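You operate a simulated robot arm through the tools that you are given. There is no shell and no other tool. Be economical: measure what you need, move in short steps, check, and stop when the job is done.

You are at the controls of a simulated robot arm. One attempt, no reset.

TASK
Fill the green-ring cup at the funnel till it is heaped, shut the gate and strike it level.
Fine: stand the cup on the funnel tray, slide the tray in, push the yellow bar all the way across and draw the tray out again; spill nothing.
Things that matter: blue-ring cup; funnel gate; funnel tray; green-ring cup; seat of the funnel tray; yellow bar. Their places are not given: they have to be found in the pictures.

The check looks at the end state, three seconds after you hand in, the way a careful person would. Anything else that was tipped, shoved, dropped, spilled or broken makes it a failure.

THE ROBOT
A 6-joint arm with a two-finger parallel gripper, fixed in place. Base frame: the origin is at the foot of the arm, x ahead of it, y to its left, z up; the work surface is at about z = 860. Units: mm, rad, N and s.
With the tool pointing down near the work surface it reaches from about 240 to 640 mm from the base axis. Its first joint turns from -1.152 to 1.152 rad. Payload 2.7 kg.
Tool frame: the origin (TCP) lies between the finger pads and is the grasp point; the fingertips stand 23 mm ahead of it; z points along the fingers, y is the line along which they close. Largest opening 94 mm; finger width 38, thickness 10; the body of the gripper, 54 by 96 mm, starts 39 mm behind the TCP.
Orientation is that of the tool frame in the base frame, as [roll, pitch, yaw] about the fixed x, y, z axes, in that order (R = Rz(yaw) Ry(pitch) Rx(roll)). With the fingers straight down and closing along the base's y, the tool's x points along the base's -x, its y along +y and its z along -z.

THE INTERFACE
- The arm moves only by the tool drive_tool. Its argument "deltas" is a list of rows, each an object (a shift or turn left out is 0, a gripper value left out holds the last) with "travel": the shift along the tool's x, y, z in mm, a list of three; "angular": the turn, a rotation vector about the tool's x, y, z in rad, a list of three; "jaw": the finger opening in mm, from 0 to 94. In form: [{"travel": [dx, dy, dz], "angular": [wx, wy, wz], "jaw": jaw}, ...]. A call has 1 to 12 rows; each row is the pose to reach, as a shift and turn from the pose commanded when the call began, along the tool's axes at that moment. A row lasts 0.2 s, in which the tool goes at most 50 mm and 0.15 rad; a call with a longer step from one row to the next is refused whole, and so is a gripper value outside its range. Where a pose cannot be reached the arm comes as near as it can. A force on the tool above 90 N (or 10 N above the force at the start of the call, whichever is more), or a blocked arm, ends the call early, and 0.2 s more pass. The fingers move at their own pace (about 45 mm/s each) and stop on an object; they squeeze with about 42 N. The grip force told is the motor's: it shows also when the fingers shut on nothing. Time passes only in rows, and 0.2 s behind the last, so rows that repeat a pose let the fingers close. The reply holds the time, the measured pose of the TCP, the force on the tool along the base axes, the opening and the grip force, in the units named above and with some noise, with the torque about the TCP (base axes, N m) and any sound that the robot's microphone picked up, and new pictures: "show" is both (left out), scene, wrist or none.
- Cameras (640 x 400 px; columns grow to the right, rows downward): "scene" is fixed at [70, -424.9, 1412.9]; the picture's right is [0.83, -0.55, 0.00], its down [-0.27, -0.41, -0.87] and it looks along [0.48, 0.73, -0.49] (base axes); focal length 310 px, centre (320, 200). "wrist" rides on the gripper at [86, 16, -75] in the tool frame; the picture's right is [-0.18, 0.98, 0.00], its down [-0.58, -0.11, -0.81] and it looks along [-0.79, -0.15, 0.59] (tool axes); focal length 243 px, centre (320, 200).
- measure_at(camera, pixels): there is no depth. For up to 12 entries [column, row, z] of the newest picture of that camera ("zoom" is the newest enlarged one), the place [x, y] in the base frame at which the ray of that pixel passes the height z, good to about 3 mm. No time passes.
- close_up(camera, box): a new picture of the part [left, top, right, bottom] of that camera's present view, enlarged. No time passes.
- hand_in(): hands the job in; it is judged then, once.

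Work in short steps. Measure before you move; look again where a grasp or a placing could have gone wrong, and mend it. You have 80 turns and 200 pictures in all, those below and enlarged ones among them. Open the gripper and draw the arm clear of the work before you hand the job in, unless the task says otherwise; then end with one line.

The tools are called after "Emit:" as name(argument=value, ...) on one line, values as JSON. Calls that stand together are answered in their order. drive_tool: Moves the arm, as the interface text tells. Its arguments: {"type":"object","properties":{"deltas":{"type":"array","items":{"type":"object","properties":{"travel":{"type":"array","items":{"type":"number"}},"angular":{"type":"array","items":{"type":"number"}},"jaw":{"type":"number"}}}},"show":{"type":"string","enum":["both","scene","wrist","none"]}},"required":["deltas"]} The other tools are called the same way: measure_at (camera, pixels) gives the place at which the rays of pixels pass given heights; close_up (camera, box) takes an enlarged picture of a part of a camera's view; hand_in () hands the job in.

At the start:

```text
time: 0.0
ee_pos: [410.1, -0.7, 1201.2]
orientation: [-3.141, 0.0, -3.14]
contact_force: [0.0, 0.2, 0.1]
wrist_torque: [-0.01, 0.02, -0.01]
finger_gap: 93.9
grasp_force: 0.0
```

scene: 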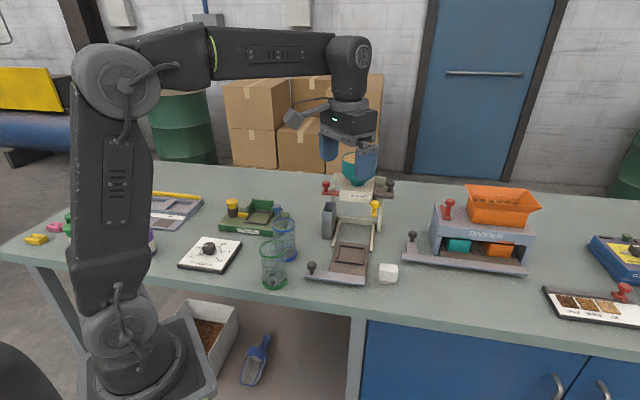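
wrist: 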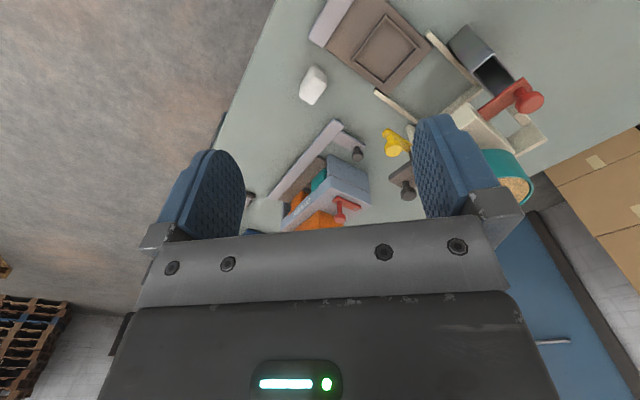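

The scene shows the funnel stand around (350,200), cups at (285,235) and (272,265). I enlarge the region to identify parts.

Emit:
close_up(camera="scene", box=[240, 140, 420, 300])

Emit:
close_up(camera="scene", box=[300, 145, 410, 215])

Emit:
close_up(camera="wrist", box=[280, 0, 580, 230])

```text
2.50 times, centred on (330, 220) of scene
```

zoom: 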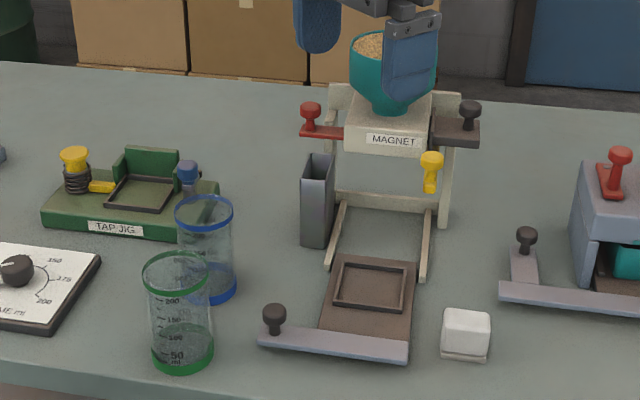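

```text
5.71 times, centred on (355, 180) of scene
```

zoom: 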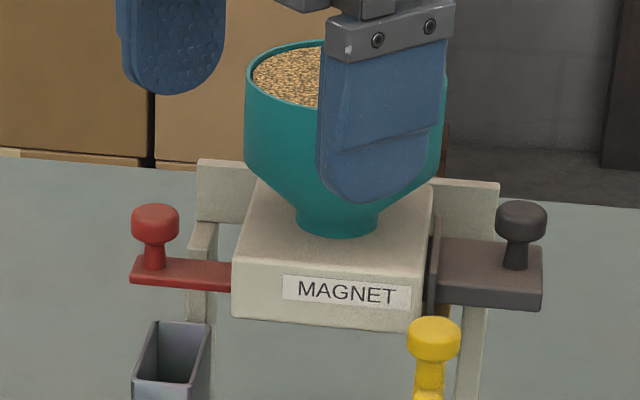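

```text
1.74 times, centred on (430, 115) of wrist
```

zoom: 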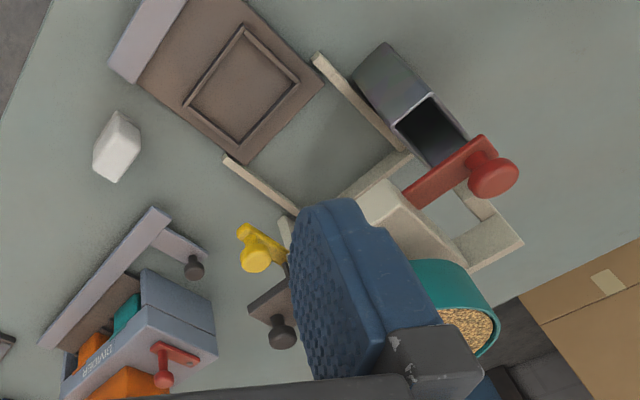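

I first measure the key points: green cup base (275,283), tray recess (351,255), tray knob (302,266), rails, blue cup and knobs.

Emit:
measure_at(camera="scene", pixels=[[274.8, 283.2, 860], [273, 248, 950], [350.8, 255.2, 868], [301.6, 266, 895], [323.2, 247.2, 865], [371.6, 250, 865], [286.8, 256, 860], [374.8, 204, 960], [326, 183, 1010], [390, 183, 1010], [328, 237, 860], [283.6, 224.8, 950]])

Emit:
drive_tool(deltas=[{"travel": [40, 0, 0]}, {"travel": [80, 0, 0]}, {"travel": [110, 0, 0]}])

```text
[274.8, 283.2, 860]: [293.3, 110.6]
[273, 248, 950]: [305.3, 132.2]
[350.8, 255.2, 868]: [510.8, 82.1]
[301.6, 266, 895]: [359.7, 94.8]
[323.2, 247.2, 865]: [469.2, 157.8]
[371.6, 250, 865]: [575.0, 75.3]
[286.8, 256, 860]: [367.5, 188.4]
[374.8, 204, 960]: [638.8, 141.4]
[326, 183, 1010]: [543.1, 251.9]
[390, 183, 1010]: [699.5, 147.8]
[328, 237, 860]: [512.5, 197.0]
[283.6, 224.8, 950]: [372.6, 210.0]
```

```text
time: 0.8
ee_pos: [299.6, 1.7, 1202.2]
orientation: [3.141, 0.002, 3.142]
contact_force: [0.5, -1.0, -0.2]
wrist_torque: [-0.01, 0.0, -0.01]
finger_gap: 93.7
grasp_force: 0.1
```

scene: 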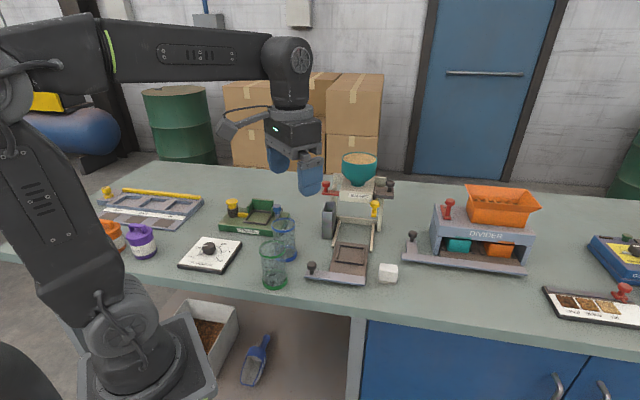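
wrist: 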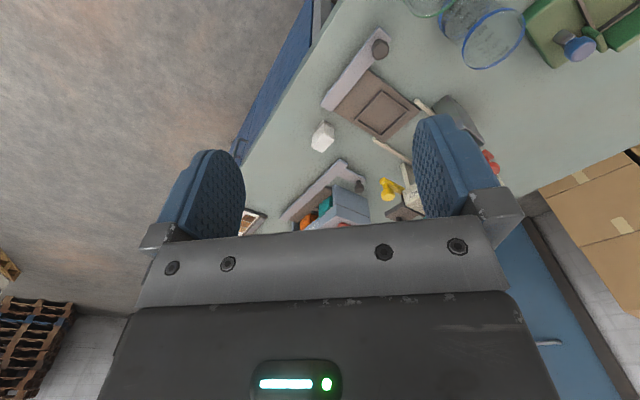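

Now the funnel is unobstructed in the scene picture. I enlarge it and the tray.

Emit:
close_up(camera="scene", box=[300, 145, 412, 215])

Emit:
close_up(camera="scene", box=[296, 190, 408, 290])

Emit:
close_up(camera="wrist", box=[300, 0, 530, 220])

```text
5.71 times, centred on (356, 180) of scene
```

zoom: 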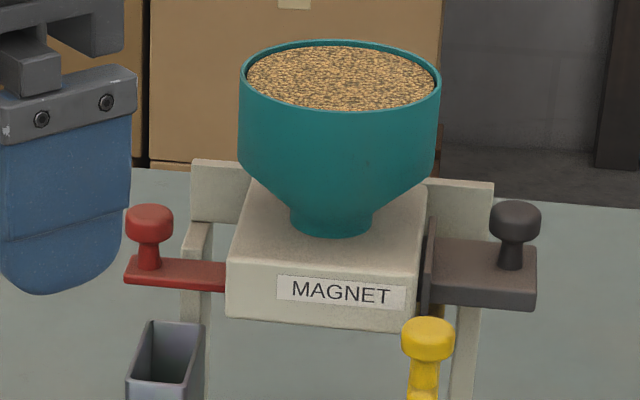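

```text
4.00 times, centred on (352, 240) of scene
```

zoom: 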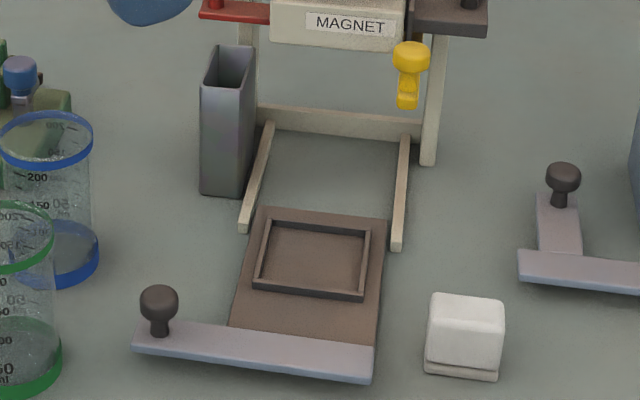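

```text
1.82 times, centred on (415, 110) of wrist
```

zoom: 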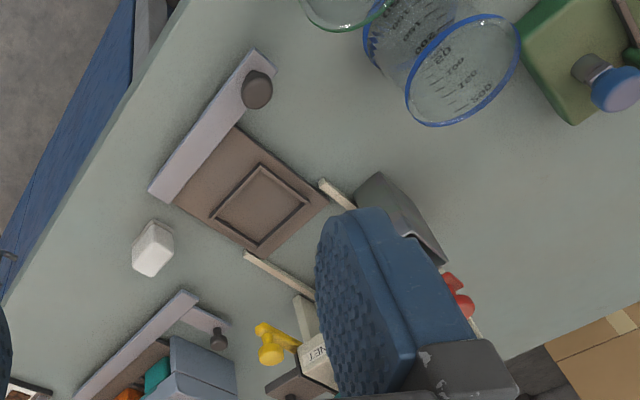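

Measure the tray/rail geometry in the scene view: recess corners, bar ends, rail ends, knob.

Emit:
measure_at(camera="scene", pixels=[[339.5, 245.5, 870], [364, 248, 870], [362.5, 264.5, 870], [335.75, 262.5, 870], [305.75, 277.5, 862], [365, 285.5, 862], [332.75, 247.5, 862], [371.25, 252, 862], [339, 221, 865], [373.25, 224.5, 865], [312, 273.75, 875], [312, 263.75, 900]])

Emit:
measure_at(camera="zoom", pixels=[[262, 165, 870], [308, 203, 870], [260, 245, 870], [213, 213, 870], [257, 92, 900], [268, 350, 960], [463, 70, 960], [155, 195, 870], [258, 52, 870]])

```text
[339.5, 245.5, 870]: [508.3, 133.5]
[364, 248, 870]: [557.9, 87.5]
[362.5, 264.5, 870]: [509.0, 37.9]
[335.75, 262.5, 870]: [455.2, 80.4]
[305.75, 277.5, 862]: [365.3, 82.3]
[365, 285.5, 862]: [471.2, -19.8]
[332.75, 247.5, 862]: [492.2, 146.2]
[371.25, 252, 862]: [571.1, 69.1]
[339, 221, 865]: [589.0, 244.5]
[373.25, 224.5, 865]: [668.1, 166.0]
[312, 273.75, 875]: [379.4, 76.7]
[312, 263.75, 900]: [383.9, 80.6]
```

```text
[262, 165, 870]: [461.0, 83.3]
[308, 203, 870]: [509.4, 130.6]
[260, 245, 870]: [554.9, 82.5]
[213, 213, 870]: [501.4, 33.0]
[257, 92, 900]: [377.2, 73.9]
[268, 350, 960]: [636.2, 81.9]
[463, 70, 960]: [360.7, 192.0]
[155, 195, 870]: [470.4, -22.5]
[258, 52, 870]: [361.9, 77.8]
```

Yellow knob triangulates to about (563,70,1017), tray slides along (0.707,0.707). I turn the tool by 45° and look along the slide axis with the wrist camera.

Emit:
drive_tool(deltas=[{"travel": [-15, -8, 0], "angular": [0, 0, -0.131]}, {"travel": [-30, -16, 0], "angular": [0, 0, -0.262]}, {"travel": [-45, -24, 0], "angular": [0, 0, -0.393]}, {"travel": [-60, -32, 0], "angular": [0, 0, -0.524]}, {"travel": [-70, -40, 0], "angular": [0, 0, -0.655]}, {"travel": [-80, -47, 0], "angular": [0, 0, -0.785]}, {"travel": [-80, -47, 0], "angular": [0, 0, -0.785]}])

```text
time: 2.4
ee_pos: [380.9, -48.4, 1200.9]
orientation: [3.141, 0.003, -2.354]
contact_force: [-0.3, -0.2, -0.3]
wrist_torque: [0.01, 0.0, 0.0]
finger_gap: 93.8
grasp_force: 0.0
```

scene: 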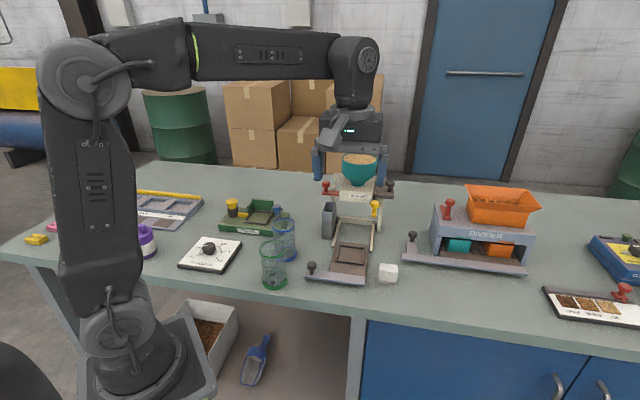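
wrist: 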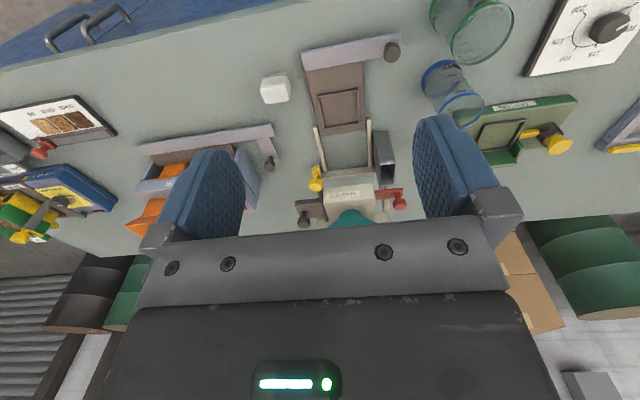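

Good view along the axis. I enlarge the funnel area (300-410, 30-230).

Emit:
close_up(camera="wrist", box=[290, 120, 420, 230])

Emit:
close_up(camera="wrist", box=[380, 0, 560, 130])

```text
3.64 times, centred on (355, 175) of wrist
```

zoom: 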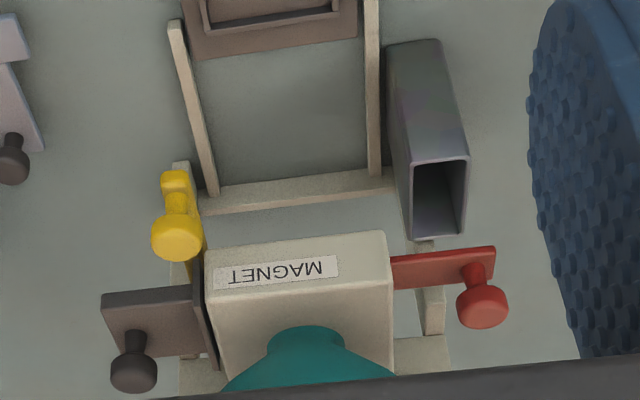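

```text
3.08 times, centred on (470, 65) of wrist
```

zoom: 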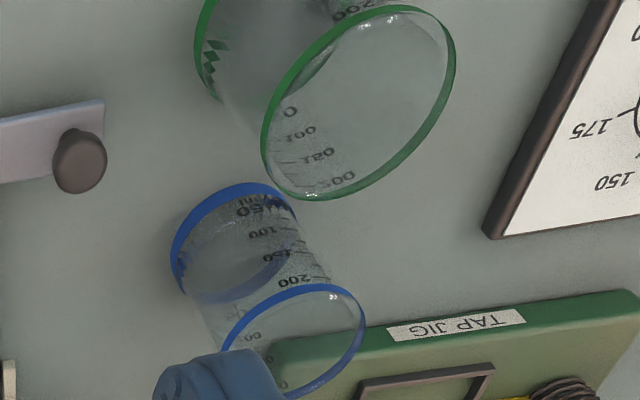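

I measure matched points in both views (red, black, yellow knobs, bin rim corners, funnel neck, box front corners) to triangulate heights.

Emit:
measure_at(camera="wrist", pixels=[[399, 203.8, 1000], [303.6, 223, 1000], [316, 191.5, 1000], [379.7, 165.4, 1000], [395.7, 163.5, 1000], [394, 191.5, 1000], [351.7, 214.8, 1000], [323.4, 192, 1000], [373.4, 183.8, 1000]])

Emit:
measure_at(camera="scene", pixels=[[326.2, 183.9, 1000], [390.2, 183.9, 1000], [374.9, 204.5, 1000], [333.6, 212.4, 1000], [322.2, 212.9, 1000], [326.6, 201.4, 1000], [358, 183.9, 1000], [372.1, 193.7, 1000], [340.5, 190.5, 1000]])

```text
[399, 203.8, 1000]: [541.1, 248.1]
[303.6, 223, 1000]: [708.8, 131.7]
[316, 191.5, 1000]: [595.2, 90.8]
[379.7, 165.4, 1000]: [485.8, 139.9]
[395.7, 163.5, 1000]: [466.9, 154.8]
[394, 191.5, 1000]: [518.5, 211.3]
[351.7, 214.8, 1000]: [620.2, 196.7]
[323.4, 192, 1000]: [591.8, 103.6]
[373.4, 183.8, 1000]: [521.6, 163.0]
```

```text
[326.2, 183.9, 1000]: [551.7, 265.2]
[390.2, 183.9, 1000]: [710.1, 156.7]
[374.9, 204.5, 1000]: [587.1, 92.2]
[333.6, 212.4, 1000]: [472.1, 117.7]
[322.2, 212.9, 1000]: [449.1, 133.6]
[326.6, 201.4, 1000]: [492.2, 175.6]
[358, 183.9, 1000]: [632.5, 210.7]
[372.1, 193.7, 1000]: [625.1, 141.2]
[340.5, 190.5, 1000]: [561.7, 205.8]
```

Triangulation: funnel neck ≈(586,158), red knob ≈(508,201,1038), black ≈(646,97,1042), bin on the left below rim height. Now measure the green cup rim (wrist (483,33), scene (273,248)) and scene base.

Emit:
measure_at(camera="wrist", pixels=[[483, 33.2, 965], [440, 78, 860], [467, 106, 965], [454, 40, 965], [514, 20, 965]])

Emit:
close_up(camera="scene", box=[250, 200, 310, 300])

```text
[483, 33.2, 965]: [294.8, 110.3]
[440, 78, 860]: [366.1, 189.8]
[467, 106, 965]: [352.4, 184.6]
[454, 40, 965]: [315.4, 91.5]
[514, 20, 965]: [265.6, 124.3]
```

```text
4.00 times, centred on (280, 250) of scene
```

zoom: 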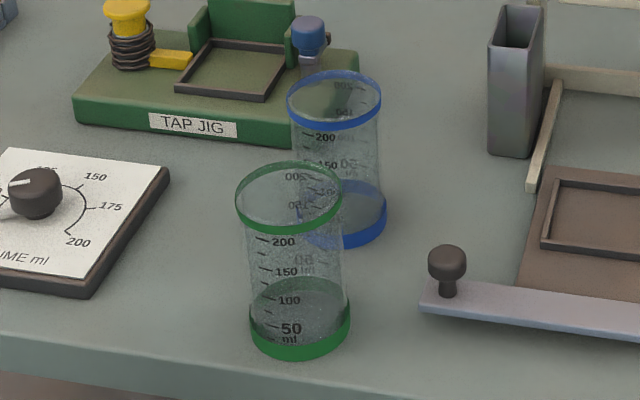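

Green cup is empty, centred (294,110), rim about z 965. I move above it, jaws open, closing along the across-axis.

Emit:
drive_tool(deltas=[{"travel": [-12, 43, 20]}, {"travel": [-25, 87, 60]}, {"travel": [-38, 130, 100]}, {"travel": [-51, 174, 140]}, {"travel": [-51, 174, 160]}, {"travel": [-51, 174, 160]}])

```text
refused: row 2 steps farther than a row can; nothing moved
```

Shorter steps.

Emit:
drive_tool(deltas=[{"travel": [-10, 35, 20]}, {"travel": [-20, 70, 45]}, {"travel": [-30, 105, 70]}, {"travel": [-40, 140, 95]}, {"travel": [-51, 174, 120]}, {"travel": [-51, 174, 150]}, {"travel": [-51, 174, 150]}])

```text
time: 4.0
ee_pos: [291.2, 112.6, 1051.4]
orientation: [3.142, 0.002, -2.357]
contact_force: [-0.1, 0.8, 0.4]
wrist_torque: [0.03, 0.01, 0.0]
finger_gap: 93.9
grasp_force: 0.0
```

scene: 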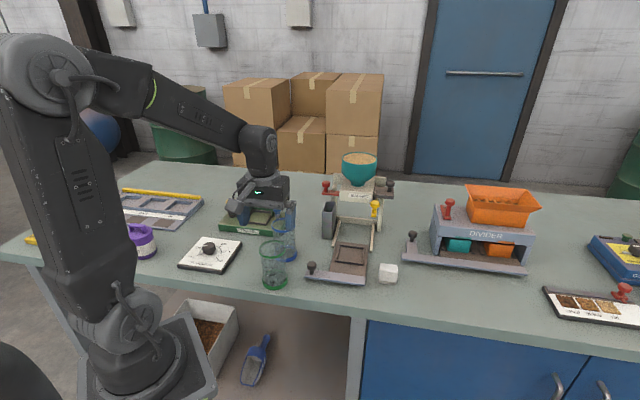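
wrist: 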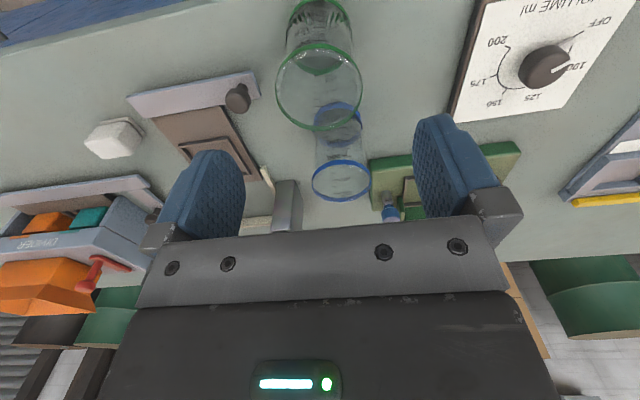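

Rim centre now at wrist pixel (320,87); I measure it to verify centring.

Emit:
measure_at(camera="wrist", pixels=[[320, 87, 965], [277, 87, 965], [362, 87, 965], [341, 167, 965], [341, 167, 950], [320, 130, 965], [320, 43, 965]])

```text
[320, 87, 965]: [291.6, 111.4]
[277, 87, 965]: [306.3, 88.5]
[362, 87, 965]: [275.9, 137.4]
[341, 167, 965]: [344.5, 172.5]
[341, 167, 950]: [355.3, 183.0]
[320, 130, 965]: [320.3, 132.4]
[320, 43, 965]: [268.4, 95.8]
```

Centred at (292,111). Descend to z≈940 straddling the cup.

Emit:
drive_tool(deltas=[{"travel": [0, 0, 40]}, {"travel": [0, 0, 75]}, {"travel": [0, 0, 100]}, {"travel": [0, 0, 110]}, {"travel": [0, 0, 110]}])

```text
time: 5.2
ee_pos: [293.0, 111.1, 942.1]
orientation: [3.141, 0.002, -2.356]
contact_force: [-0.9, 0.0, -0.1]
wrist_torque: [0.01, -0.04, 0.01]
finger_gap: 93.9
grasp_force: 0.0
```

scene: 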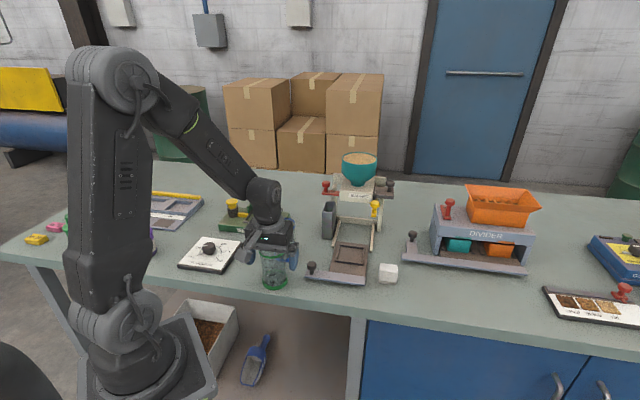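
wrist: 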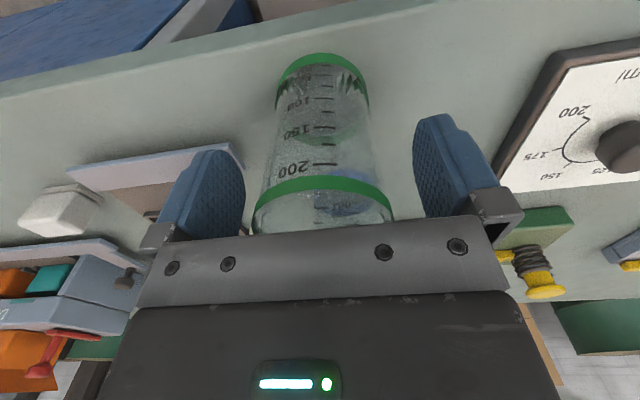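

The cup is between the fingers, well centred. Close.

Emit:
drive_tool(deltas=[{"jaw": 50}, {"jaw": 50}, {"jaw": 50}, {"jaw": 50}])

```text
time: 6.2
ee_pos: [291.9, 112.8, 941.8]
orientation: [-3.141, 0.002, -2.355]
contact_force: [-0.2, 0.5, -0.3]
wrist_torque: [0.0, -0.01, 0.04]
finger_gap: 58.6
grasp_force: 42.0
```

scene: 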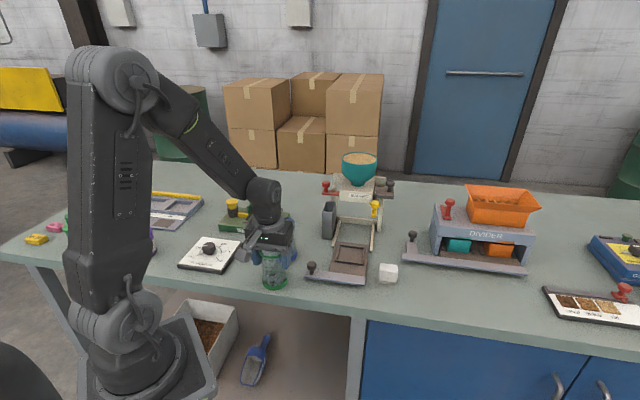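
wrist: 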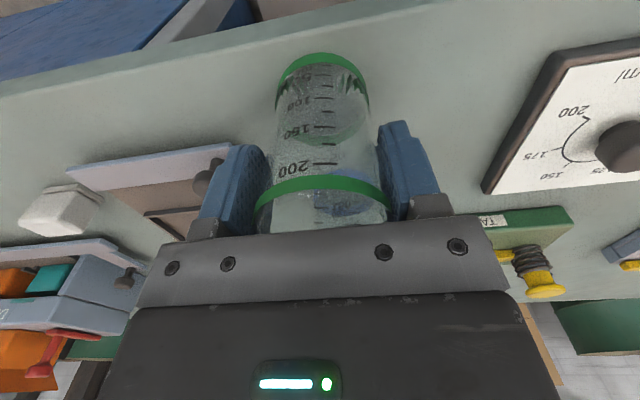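

Gripped at 58.6 mm. Lift and carry to a hover behind the tray, to look at the yellow knob clearance.

Emit:
drive_tool(deltas=[{"travel": [0, 0, -45]}, {"travel": [0, 0, -90]}, {"travel": [0, 0, -135]}, {"travel": [-20, -40, -150]}, {"travel": [-35, -80, -150]}, {"travel": [-50, -120, -150]}, {"travel": [-65, -155, -150]}, {"travel": [-72, -173, -150]}, {"travel": [-72, -173, -150]}])

```text
time: 8.2
ee_pos: [467.5, 39.2, 1088.3]
orientation: [3.141, 0.001, -2.356]
contact_force: [-0.4, 0.8, -0.4]
wrist_torque: [0.03, 0.02, 0.04]
finger_gap: 58.4
grasp_force: 41.7
```

scene: 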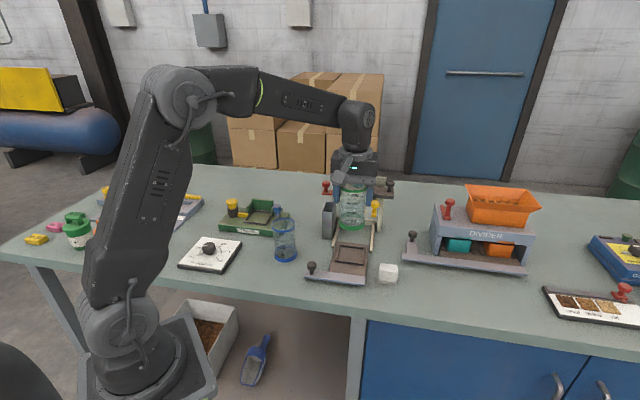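
wrist: 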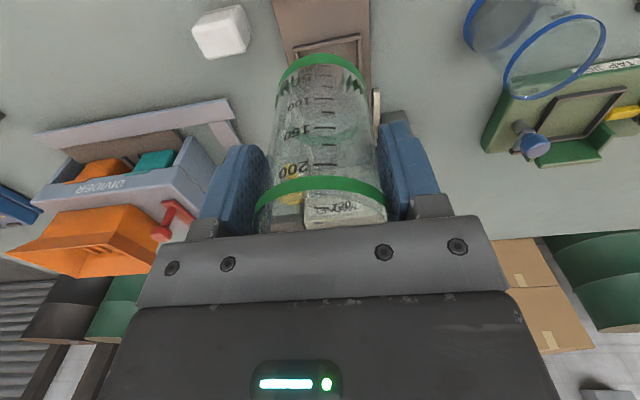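

I enlarge the view through the cup to find the yellow knob near (292,188).

Emit:
close_up(camera="wrist", box=[240, 20, 420, 240])

Emit:
close_up(camera="scene", box=[310, 140, 410, 240])

```text
1.82 times, centred on (330, 130) of wrist
```

zoom: 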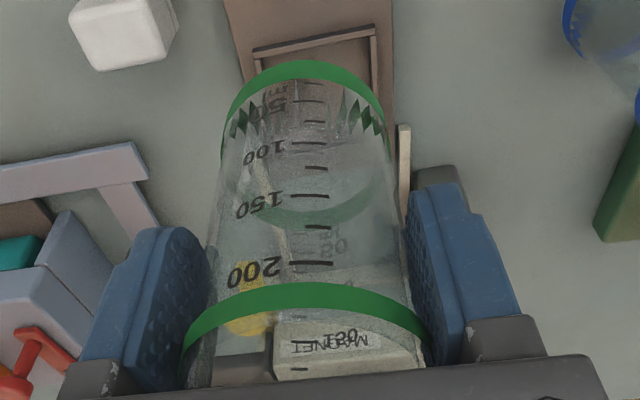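

```text
4.00 times, centred on (360, 190) of scene
```

zoom: 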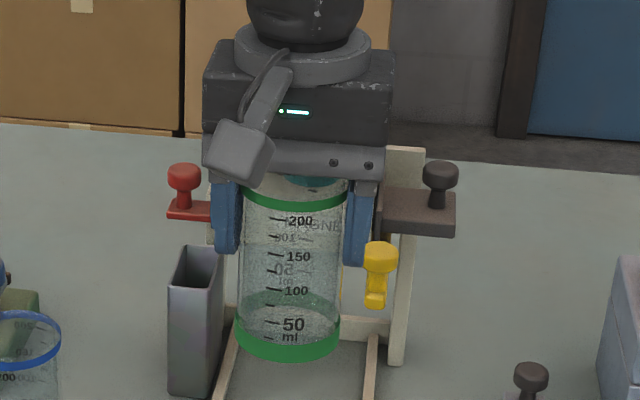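

Measure yellow knob from this nearer view (wrist (294,193)).

Emit:
measure_at(camera="wrist", pixels=[[294, 193, 1000], [294, 193, 970], [294, 198, 1000]])

```text
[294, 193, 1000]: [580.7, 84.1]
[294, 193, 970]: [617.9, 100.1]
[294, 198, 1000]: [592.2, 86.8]
```

Knob ≈(573,78,1010), close to where the gripper body will be; I yaw the tool 0.3 rad so that its right-hand side retreats, and hover low over the tray centre (507,83).

Emit:
drive_tool(deltas=[{"travel": [0, 0, 0], "angular": [0, 0, 0.1]}, {"travel": [0, 0, 0], "angular": [0, 0, 0.2]}, {"travel": [-15, 1, 10], "angular": [0, 0, 0.3]}, {"travel": [-45, 2, 30], "angular": [0, 0, 0.3]}, {"travel": [-59, 3, 60], "angular": [0, 0, 0.3]}, {"travel": [-59, 3, 95], "angular": [0, 0, 0.3]}, {"travel": [-59, 3, 115], "angular": [0, 0, 0.3]}, {"travel": [-59, 3, 115], "angular": [0, 0, 0.3]}])

Emit:
close_up(camera="scene", box=[300, 180, 400, 280])

Emit:
close_up(camera="wrist", box=[220, 0, 440, 240])

```text
time: 10.0
ee_pos: [506.9, 81.9, 974.4]
orientation: [-3.142, 0.002, -2.659]
contact_force: [-0.1, -0.5, -0.2]
wrist_torque: [-0.03, 0.02, 0.01]
finger_gap: 58.6
grasp_force: 41.7
```

scene: 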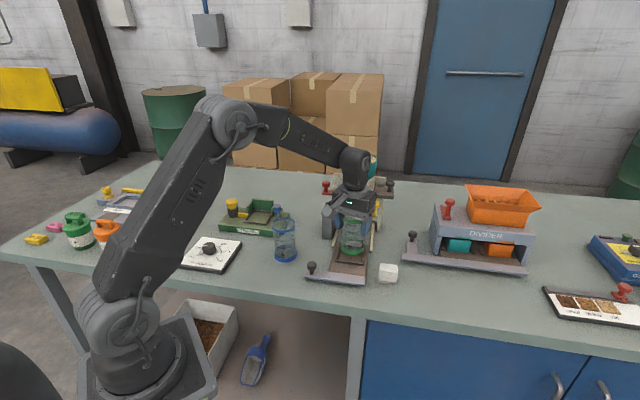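
wrist: 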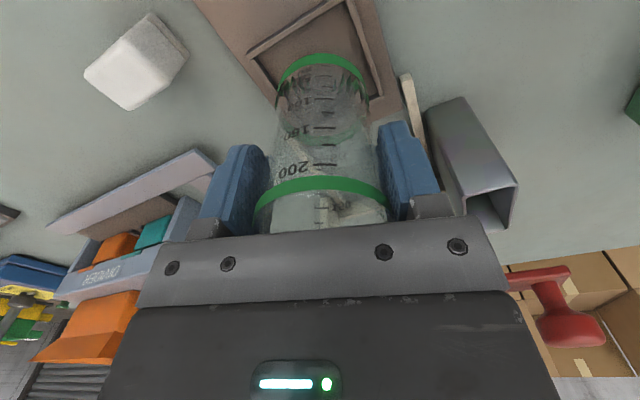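

```text
4.00 times, centred on (350, 230) of scene
```

zoom: 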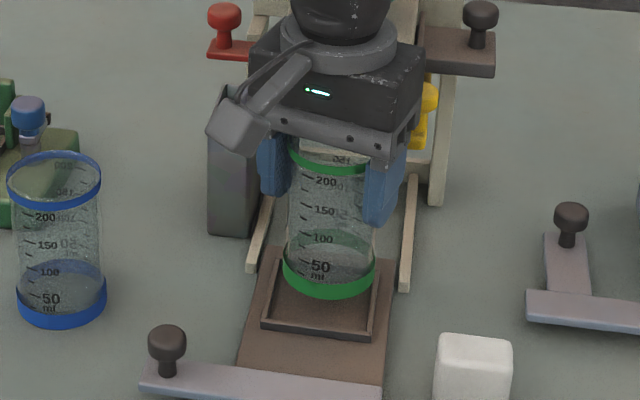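

```text
1.67 times, centred on (330, 120) of wrist
```

zoom: 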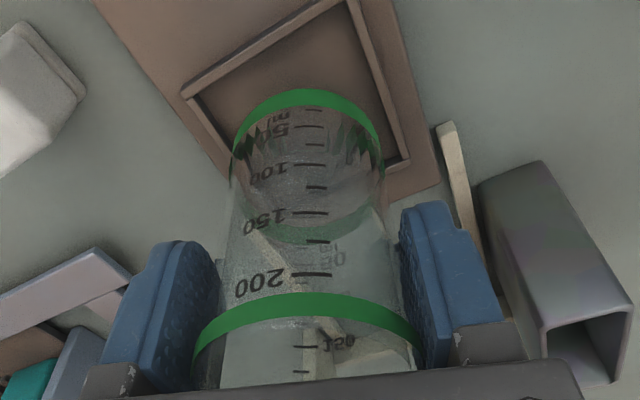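

Check the cup base centre (scene (352,248) at z≈892) against recess centre.

Emit:
measure_at(camera="scene", pixels=[[352.3, 248, 892], [340.8, 248, 892], [364, 248, 892], [336.25, 262, 870], [363, 263.75, 870]])

Emit:
measure_at(camera="zoom", pixels=[[184, 90, 870], [352, 2, 870], [405, 165, 870], [306, 128, 892], [232, 150, 892], [383, 150, 892]])

```text
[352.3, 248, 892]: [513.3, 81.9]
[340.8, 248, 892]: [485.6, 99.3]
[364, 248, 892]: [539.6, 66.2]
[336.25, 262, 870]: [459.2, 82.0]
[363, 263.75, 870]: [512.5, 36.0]
```

```text
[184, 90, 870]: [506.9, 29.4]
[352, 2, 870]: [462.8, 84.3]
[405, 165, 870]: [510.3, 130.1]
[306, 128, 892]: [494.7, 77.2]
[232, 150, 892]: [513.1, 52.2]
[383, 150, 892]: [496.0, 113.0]
```

Base centre agrees with the recess within ~2 mm. Lower gently with forces checked.

Emit:
drive_tool(deltas=[{"travel": [-1, 0, 10]}, {"travel": [-1, 0, 18]}, {"travel": [-1, 0, 23]}, {"travel": [-1, 0, 25]}, {"travel": [-1, 0, 25]}])

Emit:
close_up(camera="scene", box=[300, 180, 400, 280])

```text
time: 11.2
ee_pos: [505.2, 83.3, 949.9]
orientation: [3.14, -0.002, -2.657]
contact_force: [0.0, -0.5, -0.4]
wrist_torque: [0.01, 0.02, -0.01]
finger_gap: 56.4
grasp_force: 42.0
```

scene: 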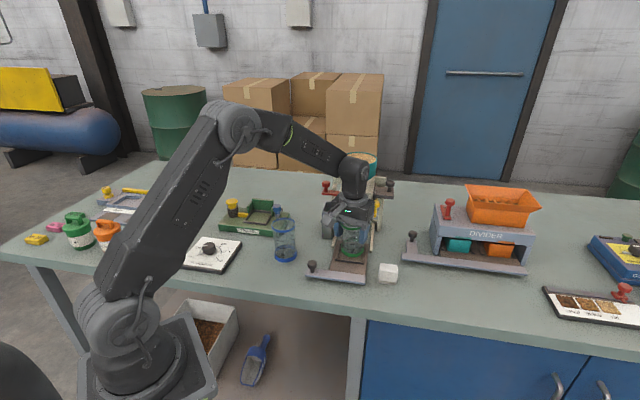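
wrist: 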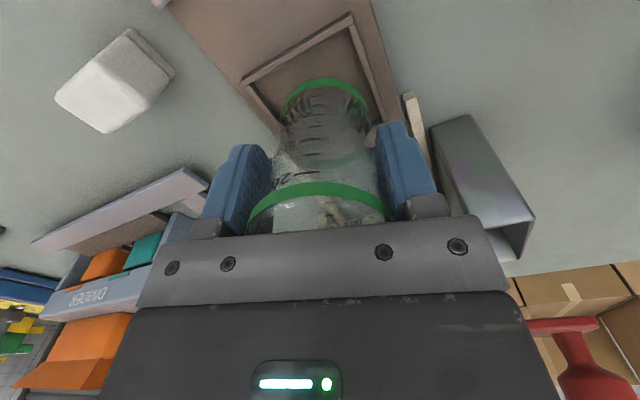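

```text
4.00 times, centred on (350, 230) of scene
```

zoom: 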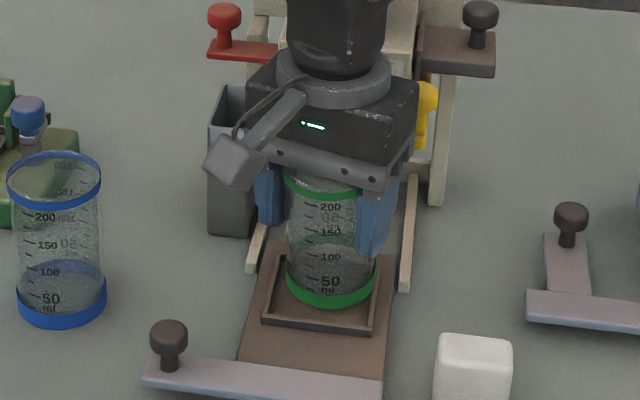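

The gap fell from 58.6 to 56.4, so the cup moved in the grip. I look closely before releasing.

Emit:
close_up(camera="scene", box=[330, 215, 380, 270])

Emit:
close_up(camera="wrist", box=[220, 0, 440, 240])

```text
7.27 times, centred on (355, 242) of scene
```

zoom: 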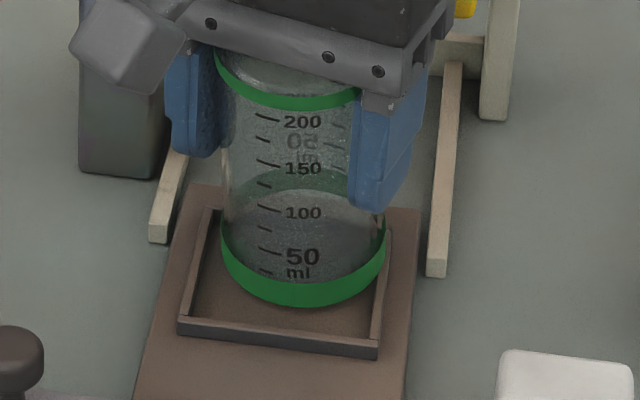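

```text
1.67 times, centred on (330, 120) of wrist
```

zoom: 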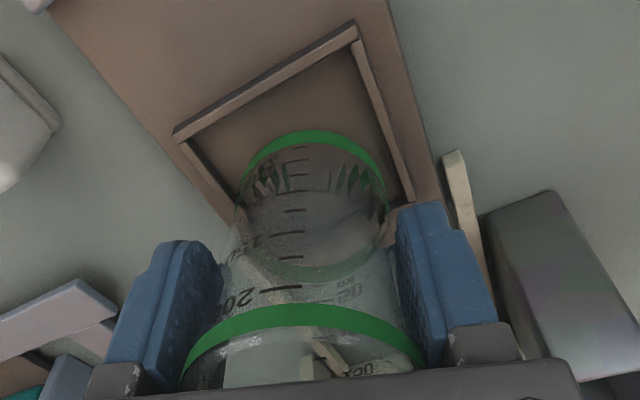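

The base seems to rest on the back/right lip of the recess, tilted. Raise 15 mm and re-inspect.

Emit:
drive_tool(deltas=[{"travel": [0, 0, -8]}, {"travel": [0, 0, -16]}, {"travel": [0, 0, -16]}])

Emit:
close_up(camera="scene", box=[325, 210, 385, 275])

Emit:
close_up(camera="wrist", box=[220, 0, 440, 240])

```text
time: 12.0
ee_pos: [505.8, 84.0, 966.8]
orientation: [3.141, 0.002, -2.657]
contact_force: [0.3, -1.0, -1.3]
wrist_torque: [-0.01, 0.03, -0.02]
finger_gap: 56.4
grasp_force: 42.5
```

scene: 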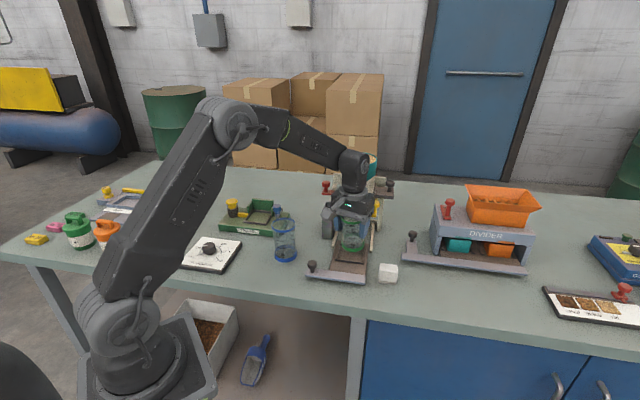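
wrist: 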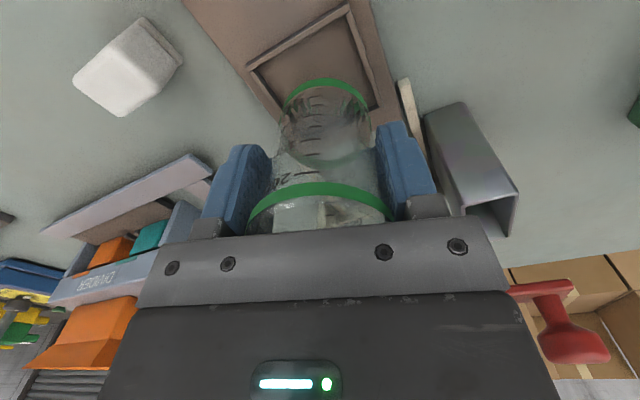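

```text
6.15 times, centred on (355, 242) of scene
```

zoom: 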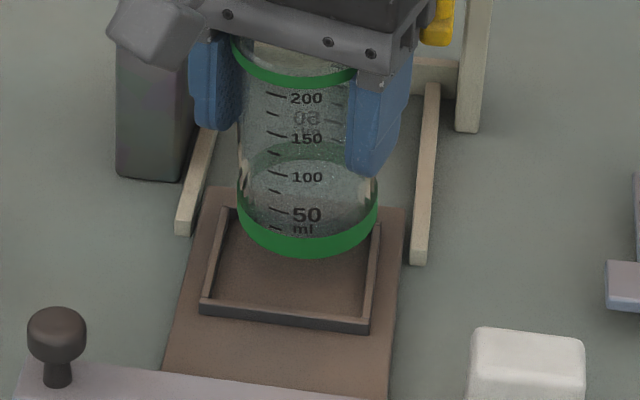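

```text
1.67 times, centred on (330, 120) of wrist
```

zoom: 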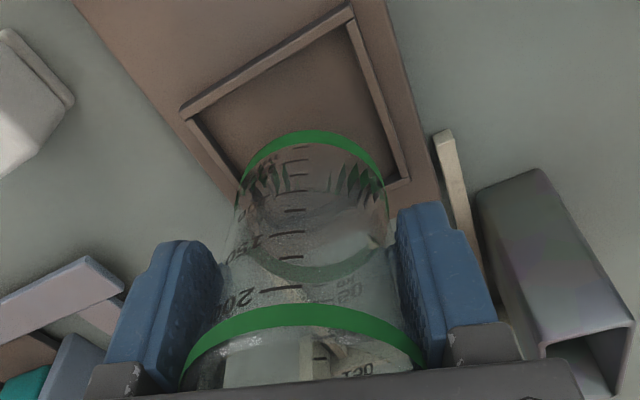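

The cup tilted about 0.15 rad about the finger axis (base forward). I rotate the tool +0.14 about its y to right the cup, then re-inspect.

Emit:
drive_tool(deltas=[{"travel": [0, 0, -4], "angular": [0, 0.05, 0]}, {"travel": [0, 0, -4], "angular": [0, 0.1, 0]}, {"travel": [0, 0, -4], "angular": [0, 0.14, 0]}, {"travel": [0, 0, -4], "angular": [0, 0.14, 0]}])

Emit:
close_up(camera="scene", box=[325, 210, 385, 275])

Emit:
close_up(camera="wrist", box=[220, 0, 440, 240])

```text
time: 13.0
ee_pos: [506.3, 84.6, 970.9]
orientation: [-3.14, -0.138, -2.658]
contact_force: [0.1, 0.3, -0.5]
wrist_torque: [-0.01, -0.02, -0.03]
finger_gap: 56.5
grasp_force: 42.3
```

scene: 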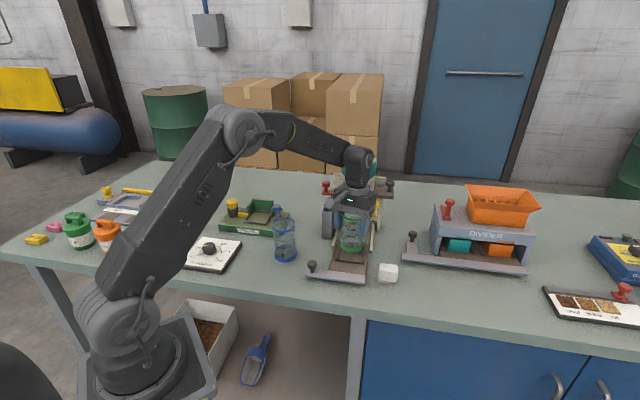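
wrist: 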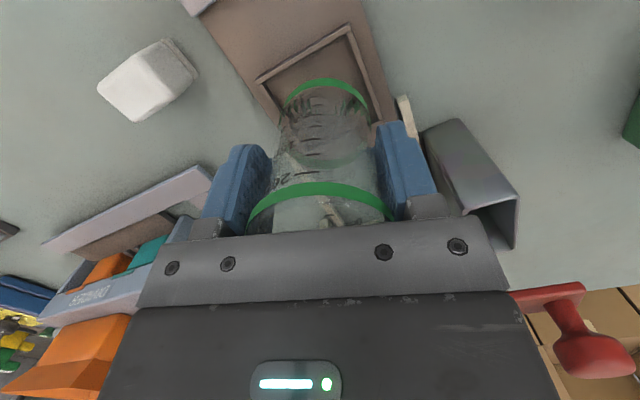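

```text
6.15 times, centred on (355, 242) of scene
```

zoom: 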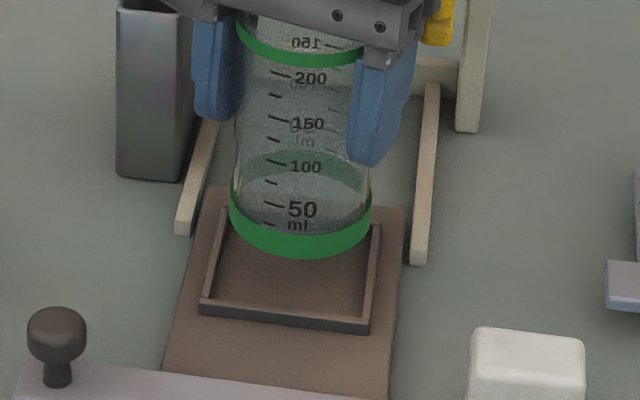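

```text
1.67 times, centred on (330, 120) of wrist
```

zoom: 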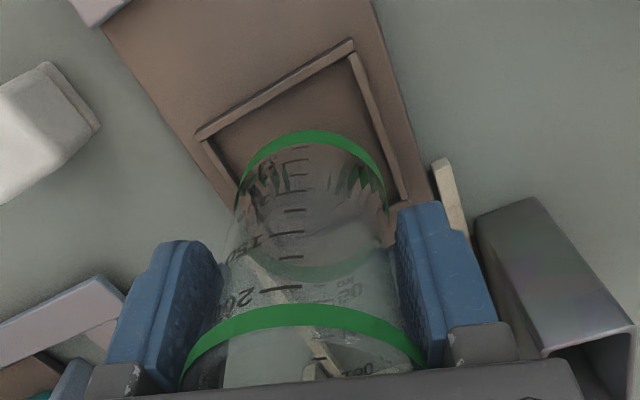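

The graduation spacing says upright again. Measure base centre (scene (352,244), z≈889) and frame corners in the wrist zoom.

Emit:
measure_at(camera="scene", pixels=[[351.9, 244, 889], [340.4, 244, 889], [363.4, 244, 889], [335.5, 260.5, 872], [363.2, 263, 872], [339.5, 244.5, 872]])

Emit:
measure_at(camera="zoom", pixels=[[196, 133, 872], [353, 41, 872], [406, 198, 872], [215, 140, 872], [350, 60, 872], [313, 131, 892], [236, 190, 892], [386, 190, 892]])

```text
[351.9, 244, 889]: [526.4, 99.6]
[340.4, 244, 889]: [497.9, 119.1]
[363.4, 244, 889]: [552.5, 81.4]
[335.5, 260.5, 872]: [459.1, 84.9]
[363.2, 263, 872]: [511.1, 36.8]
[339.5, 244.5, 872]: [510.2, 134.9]
```

```text
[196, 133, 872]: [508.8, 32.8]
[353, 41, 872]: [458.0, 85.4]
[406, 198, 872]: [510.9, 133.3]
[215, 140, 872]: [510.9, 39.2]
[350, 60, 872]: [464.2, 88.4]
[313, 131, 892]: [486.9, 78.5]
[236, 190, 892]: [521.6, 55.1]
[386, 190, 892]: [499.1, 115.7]
```

Evidence: cup slid ~7 mm up in the hand, base now ≈z 896, a few mm too far forward. I lower to just above the lips with a 3 mm shift back and compare directly.

Emit:
drive_tool(deltas=[{"travel": [1, 0, 8]}, {"travel": [1, 0, 14]}, {"travel": [1, 0, 14]}])

Emit:
close_up(camera="scene", box=[330, 220, 380, 270])

Emit:
close_up(camera="wrist", box=[250, 0, 410, 160])

```text
time: 13.8
ee_pos: [503.7, 84.0, 955.7]
orientation: [3.141, -0.139, -2.656]
contact_force: [-0.2, -0.6, -0.1]
wrist_torque: [0.03, 0.01, 0.01]
finger_gap: 56.4
grasp_force: 41.9
```

scene: 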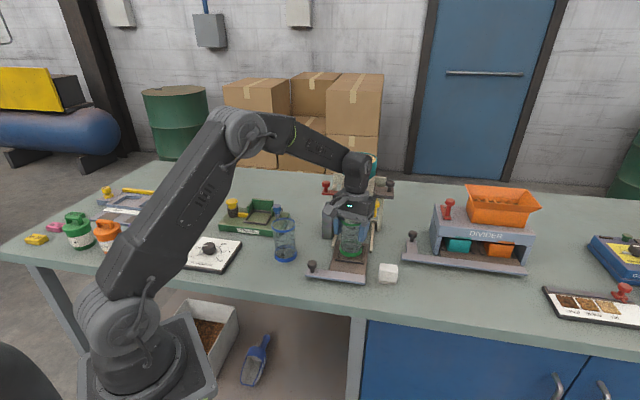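
wrist: 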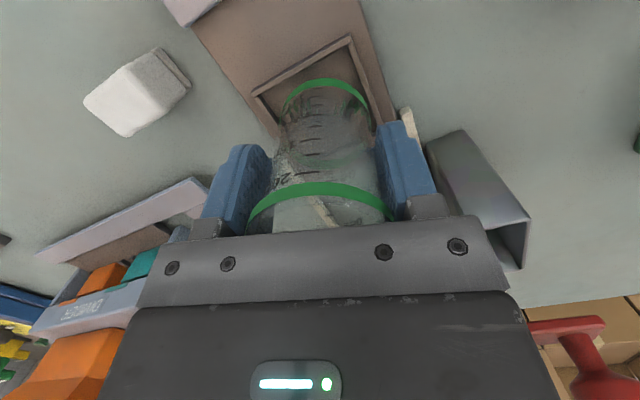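

```text
8.00 times, centred on (355, 245) of scene
```

zoom: 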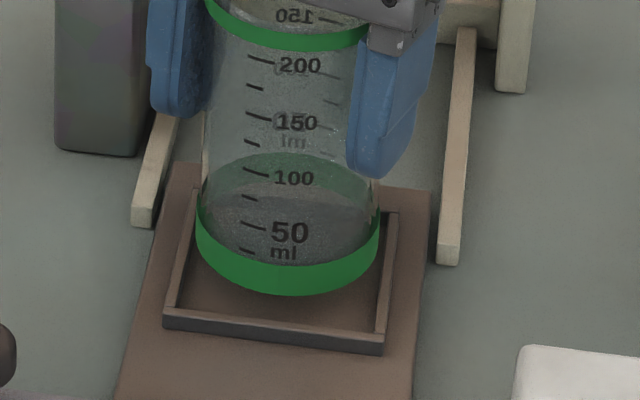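

```text
2.50 times, centred on (330, 80) of wrist
```

zoom: 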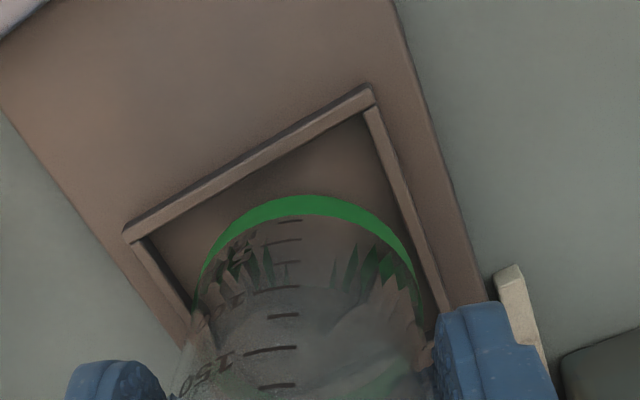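

Ring lies within the frame outline; a small correction of ~1.3 mm left and back, then lower 9 mm.

Emit:
drive_tool(deltas=[{"travel": [1.4, 0.9, 1]}, {"travel": [0.8, 0.9, 5]}, {"travel": [0.3, 0.9, 9]}, {"travel": [0.3, 0.9, 9]}])

Emit:
close_up(camera="scene", box=[330, 220, 380, 270])

Emit:
close_up(camera="wrist", box=[250, 0, 410, 160])

```text
time: 14.8
ee_pos: [503.2, 83.5, 948.8]
orientation: [-3.141, -0.139, -2.656]
contact_force: [0.1, -0.4, 0.5]
wrist_torque: [0.01, 0.02, 0.02]
finger_gap: 56.5
grasp_force: 41.8
```

scene: 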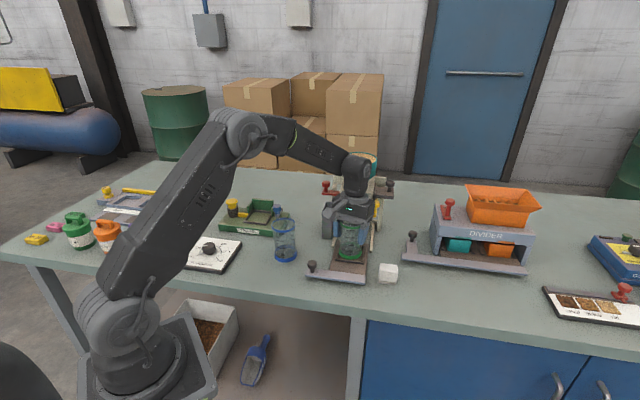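
wrist: 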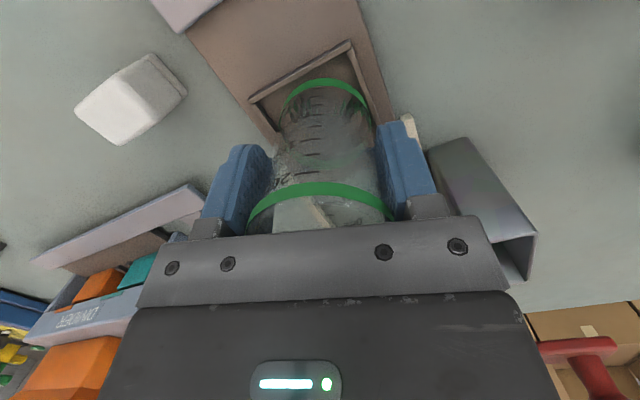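

```text
8.00 times, centred on (355, 245) of scene
```

zoom: 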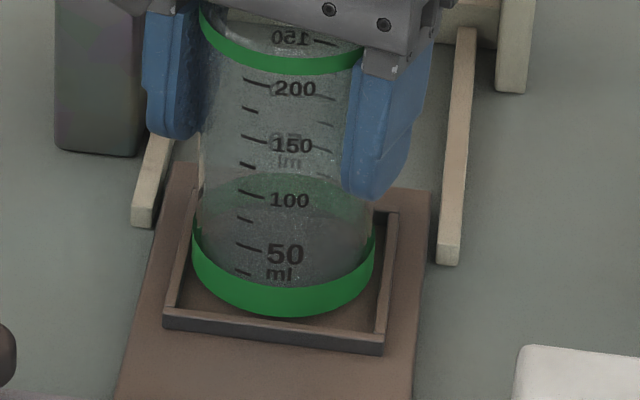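

```text
2.50 times, centred on (330, 80) of wrist
```

zoom: 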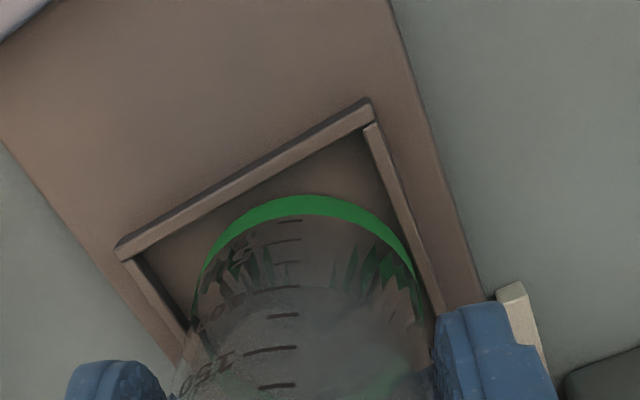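

The base descended freely, apparently inside the lips. Lower a few mm more in small steps.

Emit:
drive_tool(deltas=[{"travel": [-0.3, 0, 2]}, {"travel": [-0.5, 0, 4]}, {"travel": [-0.5, 0, 4]}])

Emit:
close_up(camera="scene", box=[330, 220, 380, 270])

Emit:
close_up(camera="wrist", box=[250, 0, 410, 160])

```text
time: 15.6
ee_pos: [502.9, 83.8, 945.5]
orientation: [-3.142, -0.136, -2.656]
contact_force: [-1.3, 1.1, 3.5]
wrist_torque: [0.0, 0.11, -0.01]
finger_gap: 56.6
grasp_force: 41.6
```

scene: 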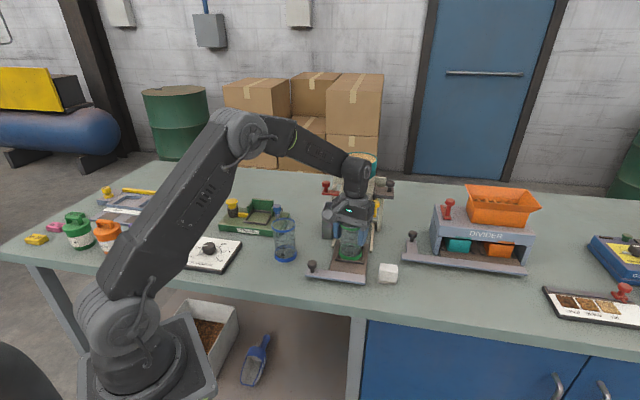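
wrist: 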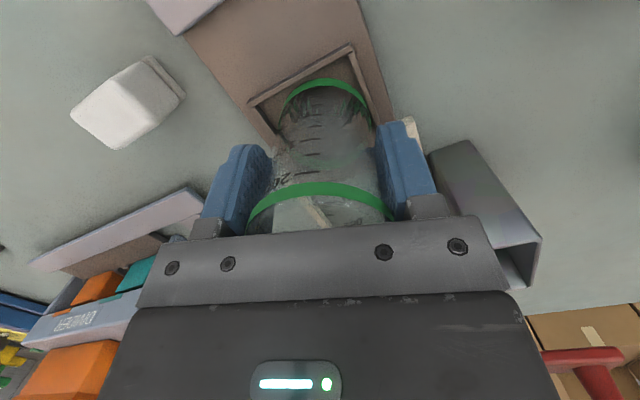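

```text
8.00 times, centred on (355, 245) of scene
```

zoom: 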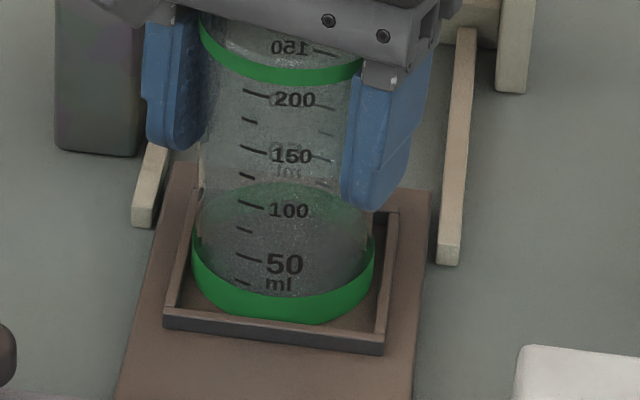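

```text
2.50 times, centred on (330, 80) of wrist
```

zoom: 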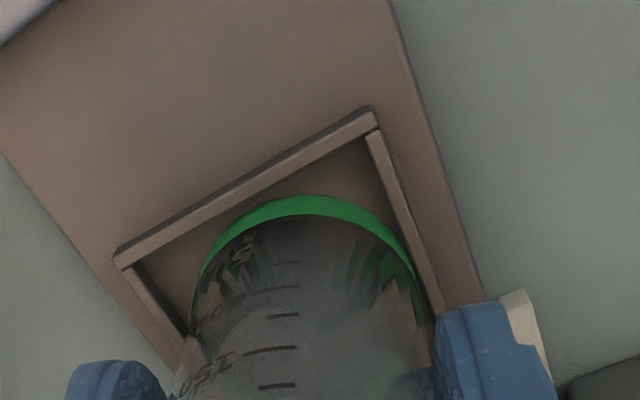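

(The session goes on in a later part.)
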